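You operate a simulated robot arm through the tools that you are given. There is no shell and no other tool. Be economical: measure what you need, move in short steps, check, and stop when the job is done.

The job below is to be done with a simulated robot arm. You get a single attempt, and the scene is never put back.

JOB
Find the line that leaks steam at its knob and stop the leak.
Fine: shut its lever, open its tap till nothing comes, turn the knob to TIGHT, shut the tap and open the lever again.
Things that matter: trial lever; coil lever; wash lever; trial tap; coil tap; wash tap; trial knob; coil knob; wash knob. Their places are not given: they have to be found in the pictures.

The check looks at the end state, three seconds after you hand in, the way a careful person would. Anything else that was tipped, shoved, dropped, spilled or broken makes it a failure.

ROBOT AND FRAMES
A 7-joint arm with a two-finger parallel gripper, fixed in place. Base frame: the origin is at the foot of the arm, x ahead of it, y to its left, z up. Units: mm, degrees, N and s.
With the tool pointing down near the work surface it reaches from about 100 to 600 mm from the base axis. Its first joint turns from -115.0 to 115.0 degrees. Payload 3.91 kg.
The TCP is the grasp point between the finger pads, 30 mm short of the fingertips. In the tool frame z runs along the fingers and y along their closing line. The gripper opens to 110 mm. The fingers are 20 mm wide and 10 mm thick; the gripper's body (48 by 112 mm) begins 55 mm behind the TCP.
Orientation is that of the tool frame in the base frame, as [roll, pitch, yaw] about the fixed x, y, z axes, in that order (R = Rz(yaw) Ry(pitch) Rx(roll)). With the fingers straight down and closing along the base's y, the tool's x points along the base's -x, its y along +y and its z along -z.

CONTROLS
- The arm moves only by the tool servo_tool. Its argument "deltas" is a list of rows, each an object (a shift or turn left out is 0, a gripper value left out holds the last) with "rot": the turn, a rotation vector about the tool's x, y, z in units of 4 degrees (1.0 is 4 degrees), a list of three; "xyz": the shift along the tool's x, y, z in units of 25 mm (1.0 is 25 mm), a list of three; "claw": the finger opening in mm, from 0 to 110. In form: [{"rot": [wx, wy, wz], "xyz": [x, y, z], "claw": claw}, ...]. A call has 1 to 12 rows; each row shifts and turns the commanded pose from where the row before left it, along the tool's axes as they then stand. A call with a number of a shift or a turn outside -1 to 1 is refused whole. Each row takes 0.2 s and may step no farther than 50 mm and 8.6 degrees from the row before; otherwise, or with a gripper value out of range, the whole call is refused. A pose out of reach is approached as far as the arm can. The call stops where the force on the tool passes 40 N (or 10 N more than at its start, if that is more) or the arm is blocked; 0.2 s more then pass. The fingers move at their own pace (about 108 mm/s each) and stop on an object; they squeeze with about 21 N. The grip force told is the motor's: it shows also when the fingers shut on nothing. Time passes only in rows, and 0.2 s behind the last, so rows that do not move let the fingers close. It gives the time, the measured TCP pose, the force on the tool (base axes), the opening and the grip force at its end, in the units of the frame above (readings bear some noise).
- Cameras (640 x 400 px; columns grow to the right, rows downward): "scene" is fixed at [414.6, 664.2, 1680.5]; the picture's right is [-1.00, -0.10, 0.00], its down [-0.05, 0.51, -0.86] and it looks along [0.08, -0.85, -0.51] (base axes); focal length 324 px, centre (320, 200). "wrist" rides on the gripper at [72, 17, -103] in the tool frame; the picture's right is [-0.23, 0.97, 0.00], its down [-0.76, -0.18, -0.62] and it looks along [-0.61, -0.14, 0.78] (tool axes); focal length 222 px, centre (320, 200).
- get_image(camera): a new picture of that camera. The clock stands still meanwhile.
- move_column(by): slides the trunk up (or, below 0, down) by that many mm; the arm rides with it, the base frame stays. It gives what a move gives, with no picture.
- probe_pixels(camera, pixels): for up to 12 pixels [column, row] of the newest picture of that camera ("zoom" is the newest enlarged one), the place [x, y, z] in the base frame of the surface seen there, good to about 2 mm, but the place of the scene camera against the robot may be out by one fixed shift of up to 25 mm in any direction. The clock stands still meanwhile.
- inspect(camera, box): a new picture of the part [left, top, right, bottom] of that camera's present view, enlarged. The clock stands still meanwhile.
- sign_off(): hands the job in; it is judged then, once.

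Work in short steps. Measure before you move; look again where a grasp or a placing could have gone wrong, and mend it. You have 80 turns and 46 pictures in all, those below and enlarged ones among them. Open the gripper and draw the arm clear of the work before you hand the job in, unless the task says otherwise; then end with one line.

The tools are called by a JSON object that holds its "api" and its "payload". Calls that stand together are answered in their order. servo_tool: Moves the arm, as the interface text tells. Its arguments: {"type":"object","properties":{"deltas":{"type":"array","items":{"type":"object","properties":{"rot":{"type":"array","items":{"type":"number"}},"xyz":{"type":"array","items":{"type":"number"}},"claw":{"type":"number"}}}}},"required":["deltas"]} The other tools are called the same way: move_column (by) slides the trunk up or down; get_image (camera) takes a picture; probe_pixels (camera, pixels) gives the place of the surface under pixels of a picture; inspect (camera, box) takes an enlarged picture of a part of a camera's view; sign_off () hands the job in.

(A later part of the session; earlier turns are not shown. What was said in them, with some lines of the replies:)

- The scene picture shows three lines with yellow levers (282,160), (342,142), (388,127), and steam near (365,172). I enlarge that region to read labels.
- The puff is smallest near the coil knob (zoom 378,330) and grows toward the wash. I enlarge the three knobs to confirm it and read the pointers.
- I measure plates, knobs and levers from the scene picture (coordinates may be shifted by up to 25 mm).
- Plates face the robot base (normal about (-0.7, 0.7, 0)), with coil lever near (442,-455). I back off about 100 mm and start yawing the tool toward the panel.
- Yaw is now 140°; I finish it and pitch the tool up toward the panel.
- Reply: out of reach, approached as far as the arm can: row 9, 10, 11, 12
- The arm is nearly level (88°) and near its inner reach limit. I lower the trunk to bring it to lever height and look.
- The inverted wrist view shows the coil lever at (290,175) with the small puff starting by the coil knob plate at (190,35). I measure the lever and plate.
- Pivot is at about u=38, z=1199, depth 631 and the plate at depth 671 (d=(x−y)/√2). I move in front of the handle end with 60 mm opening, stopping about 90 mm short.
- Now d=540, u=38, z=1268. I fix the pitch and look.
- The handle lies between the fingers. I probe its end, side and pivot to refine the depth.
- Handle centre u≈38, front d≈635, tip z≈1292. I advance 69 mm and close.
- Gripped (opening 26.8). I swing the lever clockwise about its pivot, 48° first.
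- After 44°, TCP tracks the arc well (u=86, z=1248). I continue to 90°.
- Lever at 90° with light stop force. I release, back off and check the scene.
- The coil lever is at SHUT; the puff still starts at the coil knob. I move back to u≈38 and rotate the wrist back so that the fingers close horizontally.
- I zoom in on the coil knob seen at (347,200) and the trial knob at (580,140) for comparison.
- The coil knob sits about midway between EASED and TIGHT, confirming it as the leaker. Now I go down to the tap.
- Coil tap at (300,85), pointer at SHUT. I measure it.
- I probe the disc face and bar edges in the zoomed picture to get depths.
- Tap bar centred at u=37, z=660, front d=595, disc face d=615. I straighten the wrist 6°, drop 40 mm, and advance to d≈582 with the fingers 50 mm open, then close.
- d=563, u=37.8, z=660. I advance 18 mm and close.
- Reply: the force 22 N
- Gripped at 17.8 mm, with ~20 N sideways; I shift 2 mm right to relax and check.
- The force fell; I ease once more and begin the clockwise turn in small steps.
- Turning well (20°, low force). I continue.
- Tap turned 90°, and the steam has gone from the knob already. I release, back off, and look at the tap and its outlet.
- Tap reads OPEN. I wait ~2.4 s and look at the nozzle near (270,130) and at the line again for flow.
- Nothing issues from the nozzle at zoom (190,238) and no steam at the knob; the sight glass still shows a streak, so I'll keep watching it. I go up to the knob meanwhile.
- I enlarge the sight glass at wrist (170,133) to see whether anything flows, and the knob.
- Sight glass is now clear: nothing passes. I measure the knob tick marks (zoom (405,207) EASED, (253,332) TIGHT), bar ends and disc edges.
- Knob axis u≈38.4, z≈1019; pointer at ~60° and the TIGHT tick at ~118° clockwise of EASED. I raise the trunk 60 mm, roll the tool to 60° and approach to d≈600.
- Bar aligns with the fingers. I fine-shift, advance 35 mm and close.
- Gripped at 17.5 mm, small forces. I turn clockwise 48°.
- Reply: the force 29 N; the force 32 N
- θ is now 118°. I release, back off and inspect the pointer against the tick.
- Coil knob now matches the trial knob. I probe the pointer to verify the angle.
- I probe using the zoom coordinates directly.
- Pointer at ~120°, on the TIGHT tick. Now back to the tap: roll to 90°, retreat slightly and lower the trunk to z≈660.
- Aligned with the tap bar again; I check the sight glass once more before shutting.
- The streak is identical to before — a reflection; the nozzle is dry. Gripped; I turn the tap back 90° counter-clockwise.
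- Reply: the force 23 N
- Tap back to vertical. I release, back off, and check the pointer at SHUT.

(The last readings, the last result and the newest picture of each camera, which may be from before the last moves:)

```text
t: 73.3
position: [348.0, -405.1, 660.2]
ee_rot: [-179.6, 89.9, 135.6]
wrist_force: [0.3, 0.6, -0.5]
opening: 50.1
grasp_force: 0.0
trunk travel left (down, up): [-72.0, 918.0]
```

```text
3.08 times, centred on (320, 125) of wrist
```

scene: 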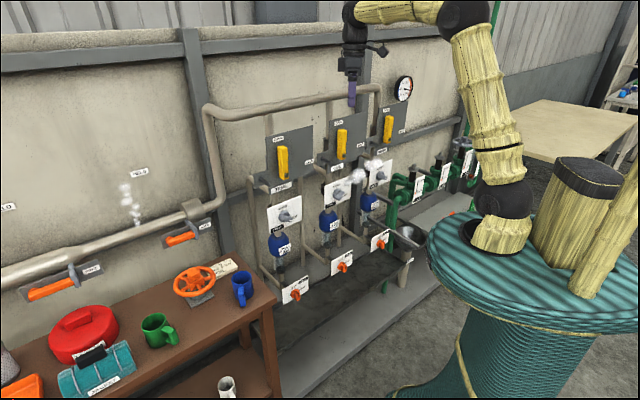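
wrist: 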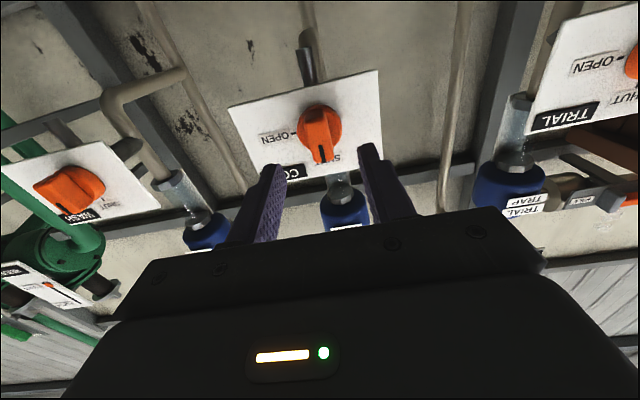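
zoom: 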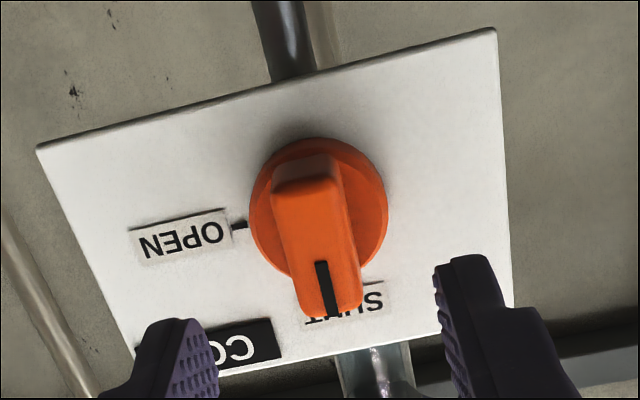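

Tap pointer is on SHUT. I raise the trunk to lever height, roll the tool to 90° and shift right to u≈105.

{"api": "move_column", "payload": {"by": 539}}

{"api": "servo_tool", "payload": {"deltas": [{"xyz": [0, -0.87, 0]}, {"xyz": [0, -0.87, 0]}, {"xyz": [0, -0.87, 0]}, {"rot": [0, 0, 1]}, {"rot": [0, 0, 1]}, {"rot": [0, 0, 1]}, {"rot": [0, 0, 1]}, {"rot": [0, 0, 1]}, {"rot": [0, 0, 1]}, {"rot": [0, 0, 1]}, {"rot": [0, 0, 1]}, {"rot": [0, 0, 1]}]}}

{"api": "servo_tool", "payload": {"deltas": [{"rot": [0, 0, 1]}, {"rot": [0, 0, 1]}, {"rot": [0, 0, 1]}, {"rot": [0, 0, 1]}, {"rot": [0, 0, 1]}, {"rot": [0, 0, 1]}, {"rot": [0, 0, 1]}, {"rot": [0, 0, 1]}, {"rot": [0, 0, 1]}, {"rot": [0, 0, 1]}, {"rot": [0, 0, 1]}, {"rot": [0, 0, 1], "claw": 60}]}}

{"api": "servo_tool", "payload": {"deltas": [{"rot": [0, 0, 1]}, {"rot": [0, 0, 0.5]}, {}]}}

{"api": "get_image", "payload": {"camera": "wrist"}}

```text
refused: 539 is not a number from -400 to 400
```

```text
t: 75.9
position: [302.7, -450.7, 660.0]
ee_rot: [90.2, 53.9, 45.3]
wrist_force: [-0.8, -0.1, 0.0]
opening: 50.2
grasp_force: 0.0
trunk travel left (down, up): [-72.0, 918.0]
```

```text
t: 78.5
position: [302.3, -451.7, 659.3]
ee_rot: [90.1, 5.8, 45.0]
wrist_force: [0.1, -0.7, 0.5]
opening: 59.9
grasp_force: 0.0
trunk travel left (down, up): [-72.0, 918.0]
```

```text
t: 79.3
position: [302.8, -451.9, 659.3]
ee_rot: [90.1, 0.0, 45.1]
wrist_force: [-1.4, 0.1, -0.8]
opening: 60.0
grasp_force: 0.1
trunk travel left (down, up): [-72.0, 918.0]
```

```text
10 pictures are left
```

wrist: 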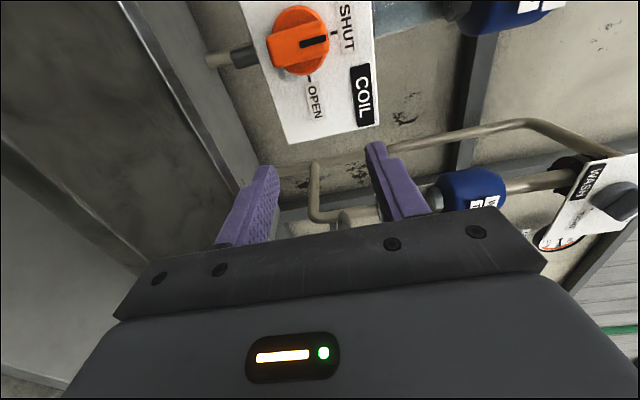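

The trunk move was refused (max 400) but the wrist moves happened in free space. I raise the trunk in two steps.

{"api": "move_column", "payload": {"by": 300}}

{"api": "move_column", "payload": {"by": 240}}

{"api": "get_image", "payload": {"camera": "wrist"}}

```text
t: 82.3
position: [302.2, -450.4, 959.2]
ee_rot: [90.2, -0.1, 45.1]
wrist_force: [-0.4, -0.7, 0.7]
opening: 60.0
grasp_force: 0.2
trunk travel left (down, up): [-372.0, 618.0]
```

```text
t: 84.8
position: [302.0, -450.4, 1199.4]
ee_rot: [90.0, 0.1, 45.0]
wrist_force: [0.2, 0.2, 0.1]
opening: 60.1
grasp_force: 0.0
trunk travel left (down, up): [-612.0, 378.0]
```

```text
9 pictures are left
```

wrist: 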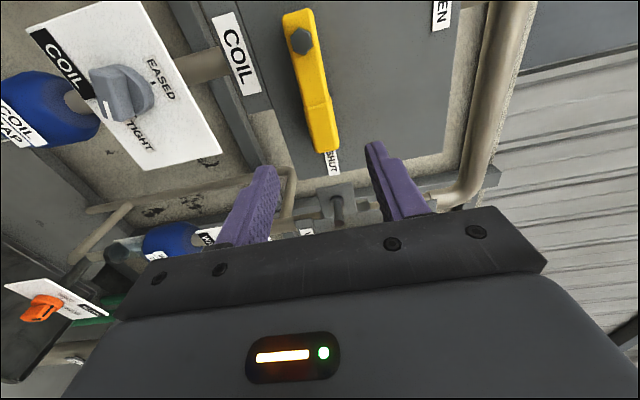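

Lever is centred as at release. I advance 97 mm and grip.

{"api": "servo_tool", "payload": {"deltas": [{"xyz": [0, 0, 0.97]}, {"xyz": [0, 0, 0.97]}, {"xyz": [0, 0, 0.97]}, {"xyz": [0, 0, 0.95]}, {}, {"claw": 15}, {}, {}]}}

```text
t: 86.6
position: [370.6, -519.8, 1199.3]
ee_rot: [89.9, 0.0, 45.1]
wrist_force: [1.3, -2.7, 5.9]
opening: 26.8
grasp_force: 44.9
trunk travel left (down, up): [-612.0, 378.0]
```

Gripped. I swing the lever counter-clockwise back to OPEN.

{"api": "servo_tool", "payload": {"deltas": [{"xyz": [0, 0.19, 0], "rot": [0, 0, -1]}, {"xyz": [0, 0.19, 0], "rot": [0, 0, -1]}, {"xyz": [0, 0.19, 0], "rot": [0, 0, -1]}, {"xyz": [0, 0.19, 0], "rot": [0, 0, -1]}, {"xyz": [0, 0.19, 0], "rot": [0, 0, -1]}, {"xyz": [0, 0.19, 0], "rot": [0, 0, -1]}, {"xyz": [0, 0.19, 0], "rot": [0, 0, -1]}, {"xyz": [0, 0.19, 0], "rot": [0, 0, -1]}, {"xyz": [0, 0.19, 0], "rot": [0, 0, -1]}, {"xyz": [0, 0.19, 0], "rot": [0, 0, -1]}, {"xyz": [0, 0.19, 0], "rot": [0, 0, -1]}]}}

{"api": "servo_tool", "payload": {"deltas": [{"xyz": [0, 0.19, 0], "rot": [0, 0, -1]}, {"xyz": [0, 0.19, 0], "rot": [0, 0, -1]}, {"xyz": [0, 0.19, 0], "rot": [0, 0, -1]}, {"xyz": [0, 0.19, 0], "rot": [0, 0, -1]}, {"xyz": [0, 0.19, 0], "rot": [0, 0, -1]}, {"xyz": [0, 0.19, 0], "rot": [0, 0, -1]}, {"xyz": [0, 0.19, 0], "rot": [0, 0, -1]}, {"xyz": [0, 0.19, 0], "rot": [0, 0, -1]}, {"xyz": [0, 0.19, 0], "rot": [0, 0, -1]}, {"xyz": [0, 0.19, 0], "rot": [0, 0, -1]}, {"xyz": [0, 0.19, 0], "rot": [0, 0, -1]}, {"xyz": [0, 0.1, 0], "rot": [0, 0, -0.5]}]}}

```text
t: 89.0
position: [384.4, -507.6, 1246.0]
ee_rot: [90.4, 44.1, 45.3]
wrist_force: [3.8, 1.9, -6.4]
opening: 26.7
grasp_force: 44.9
trunk travel left (down, up): [-612.0, 378.0]
```

```text
t: 91.6
position: [416.7, -473.9, 1265.7]
ee_rot: [177.9, 89.2, 132.8]
wrist_force: [-6.7, 4.6, -32.2]
opening: 26.9
grasp_force: 45.2
trunk travel left (down, up): [-612.0, 378.0]
```

Lever is upright again (u≈40, z 1266). I release, back well away, and check the whole scene.

{"api": "servo_tool", "payload": {"deltas": [{"claw": 60}, {}, {}, {"xyz": [0, 0, -1]}, {"xyz": [0, 0, -1]}, {"xyz": [0, 0, -1]}, {"xyz": [0, 0, -1]}, {}, {}, {}, {}]}}

{"api": "get_image", "payload": {"camera": "scene"}}

{"api": "inspect", "payload": {"camera": "scene", "box": [250, 100, 430, 212]}}

{"api": "inspect", "payload": {"camera": "scene", "box": [250, 190, 430, 302]}}

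```text
t: 94.0
position: [345.9, -400.9, 1268.8]
ee_rot: [-178.2, 89.9, 136.8]
wrist_force: [-0.4, 0.4, 0.2]
opening: 59.9
grasp_force: 0.1
trunk travel left (down, up): [-612.0, 378.0]
```

```text
8 pictures are left
```

scene: 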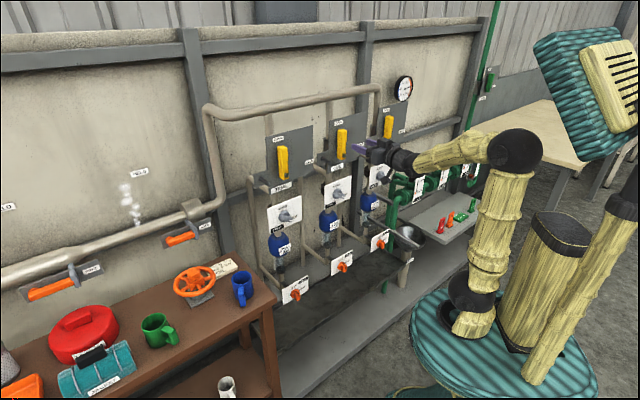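

```text
3.56 times, centred on (340, 156) of scene
```

zoom: 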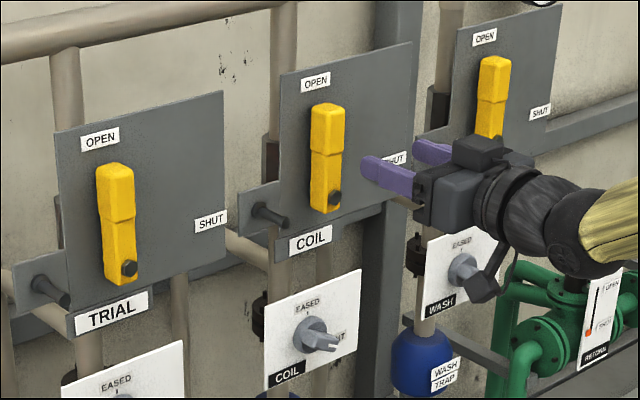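

```text
3.56 times, centred on (340, 246) of scene
```

zoom: 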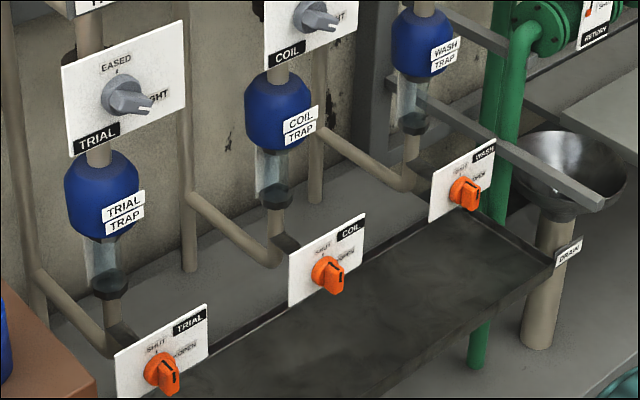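

Coil lever is at OPEN, tap at SHUT, knob at TIGHT, and no steam. I retreat a little more, wait and take one last look.

{"api": "servo_tool", "payload": {"deltas": [{"xyz": [0, 0, -1]}, {"xyz": [0, 0, -1]}, {}, {}, {}, {}, {}, {}, {}, {}, {}, {}]}}

{"api": "inspect", "payload": {"camera": "scene", "box": [270, 120, 430, 280]}}

{"api": "get_image", "payload": {"camera": "wrist"}}

```text
t: 96.6
position: [310.9, -367.1, 1270.5]
ee_rot: [179.9, 89.9, 135.0]
wrist_force: [-1.3, -0.2, -0.5]
opening: 59.9
grasp_force: 0.1
trunk travel left (down, up): [-612.0, 378.0]
```

```text
2.50 times, centred on (350, 200) of scene
```

zoom: 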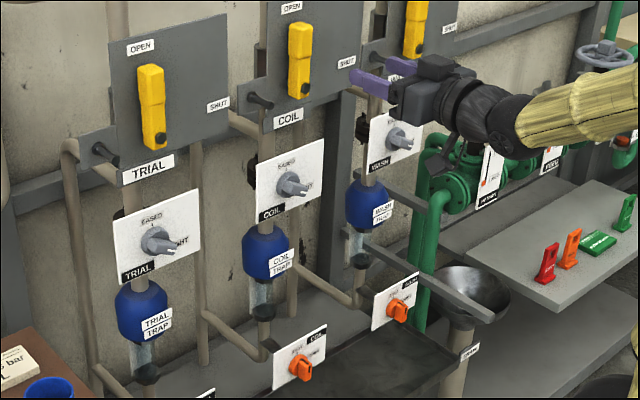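

```text
4 pictures are left
```

wrist: 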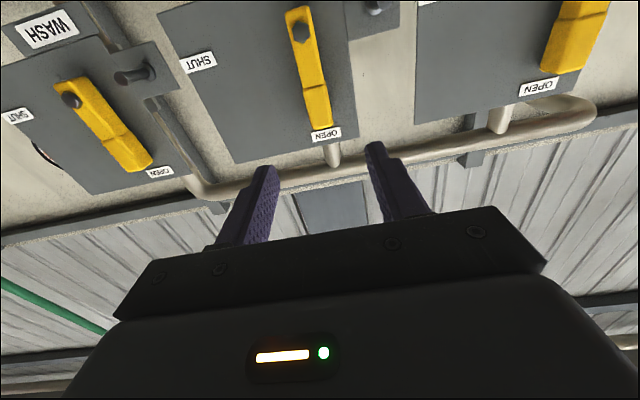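

Everything is in its end state, the leak is gone and the arm is clear; I hand in.

{"api": "sign_off", "payload": {}}

```text
The job is handed in.
```

The coil line was the one leaking: its knob is now at TIGHT, its tap is shut, its lever is open again, and no steam showed at the knob about five seconds after I reopened the lever.
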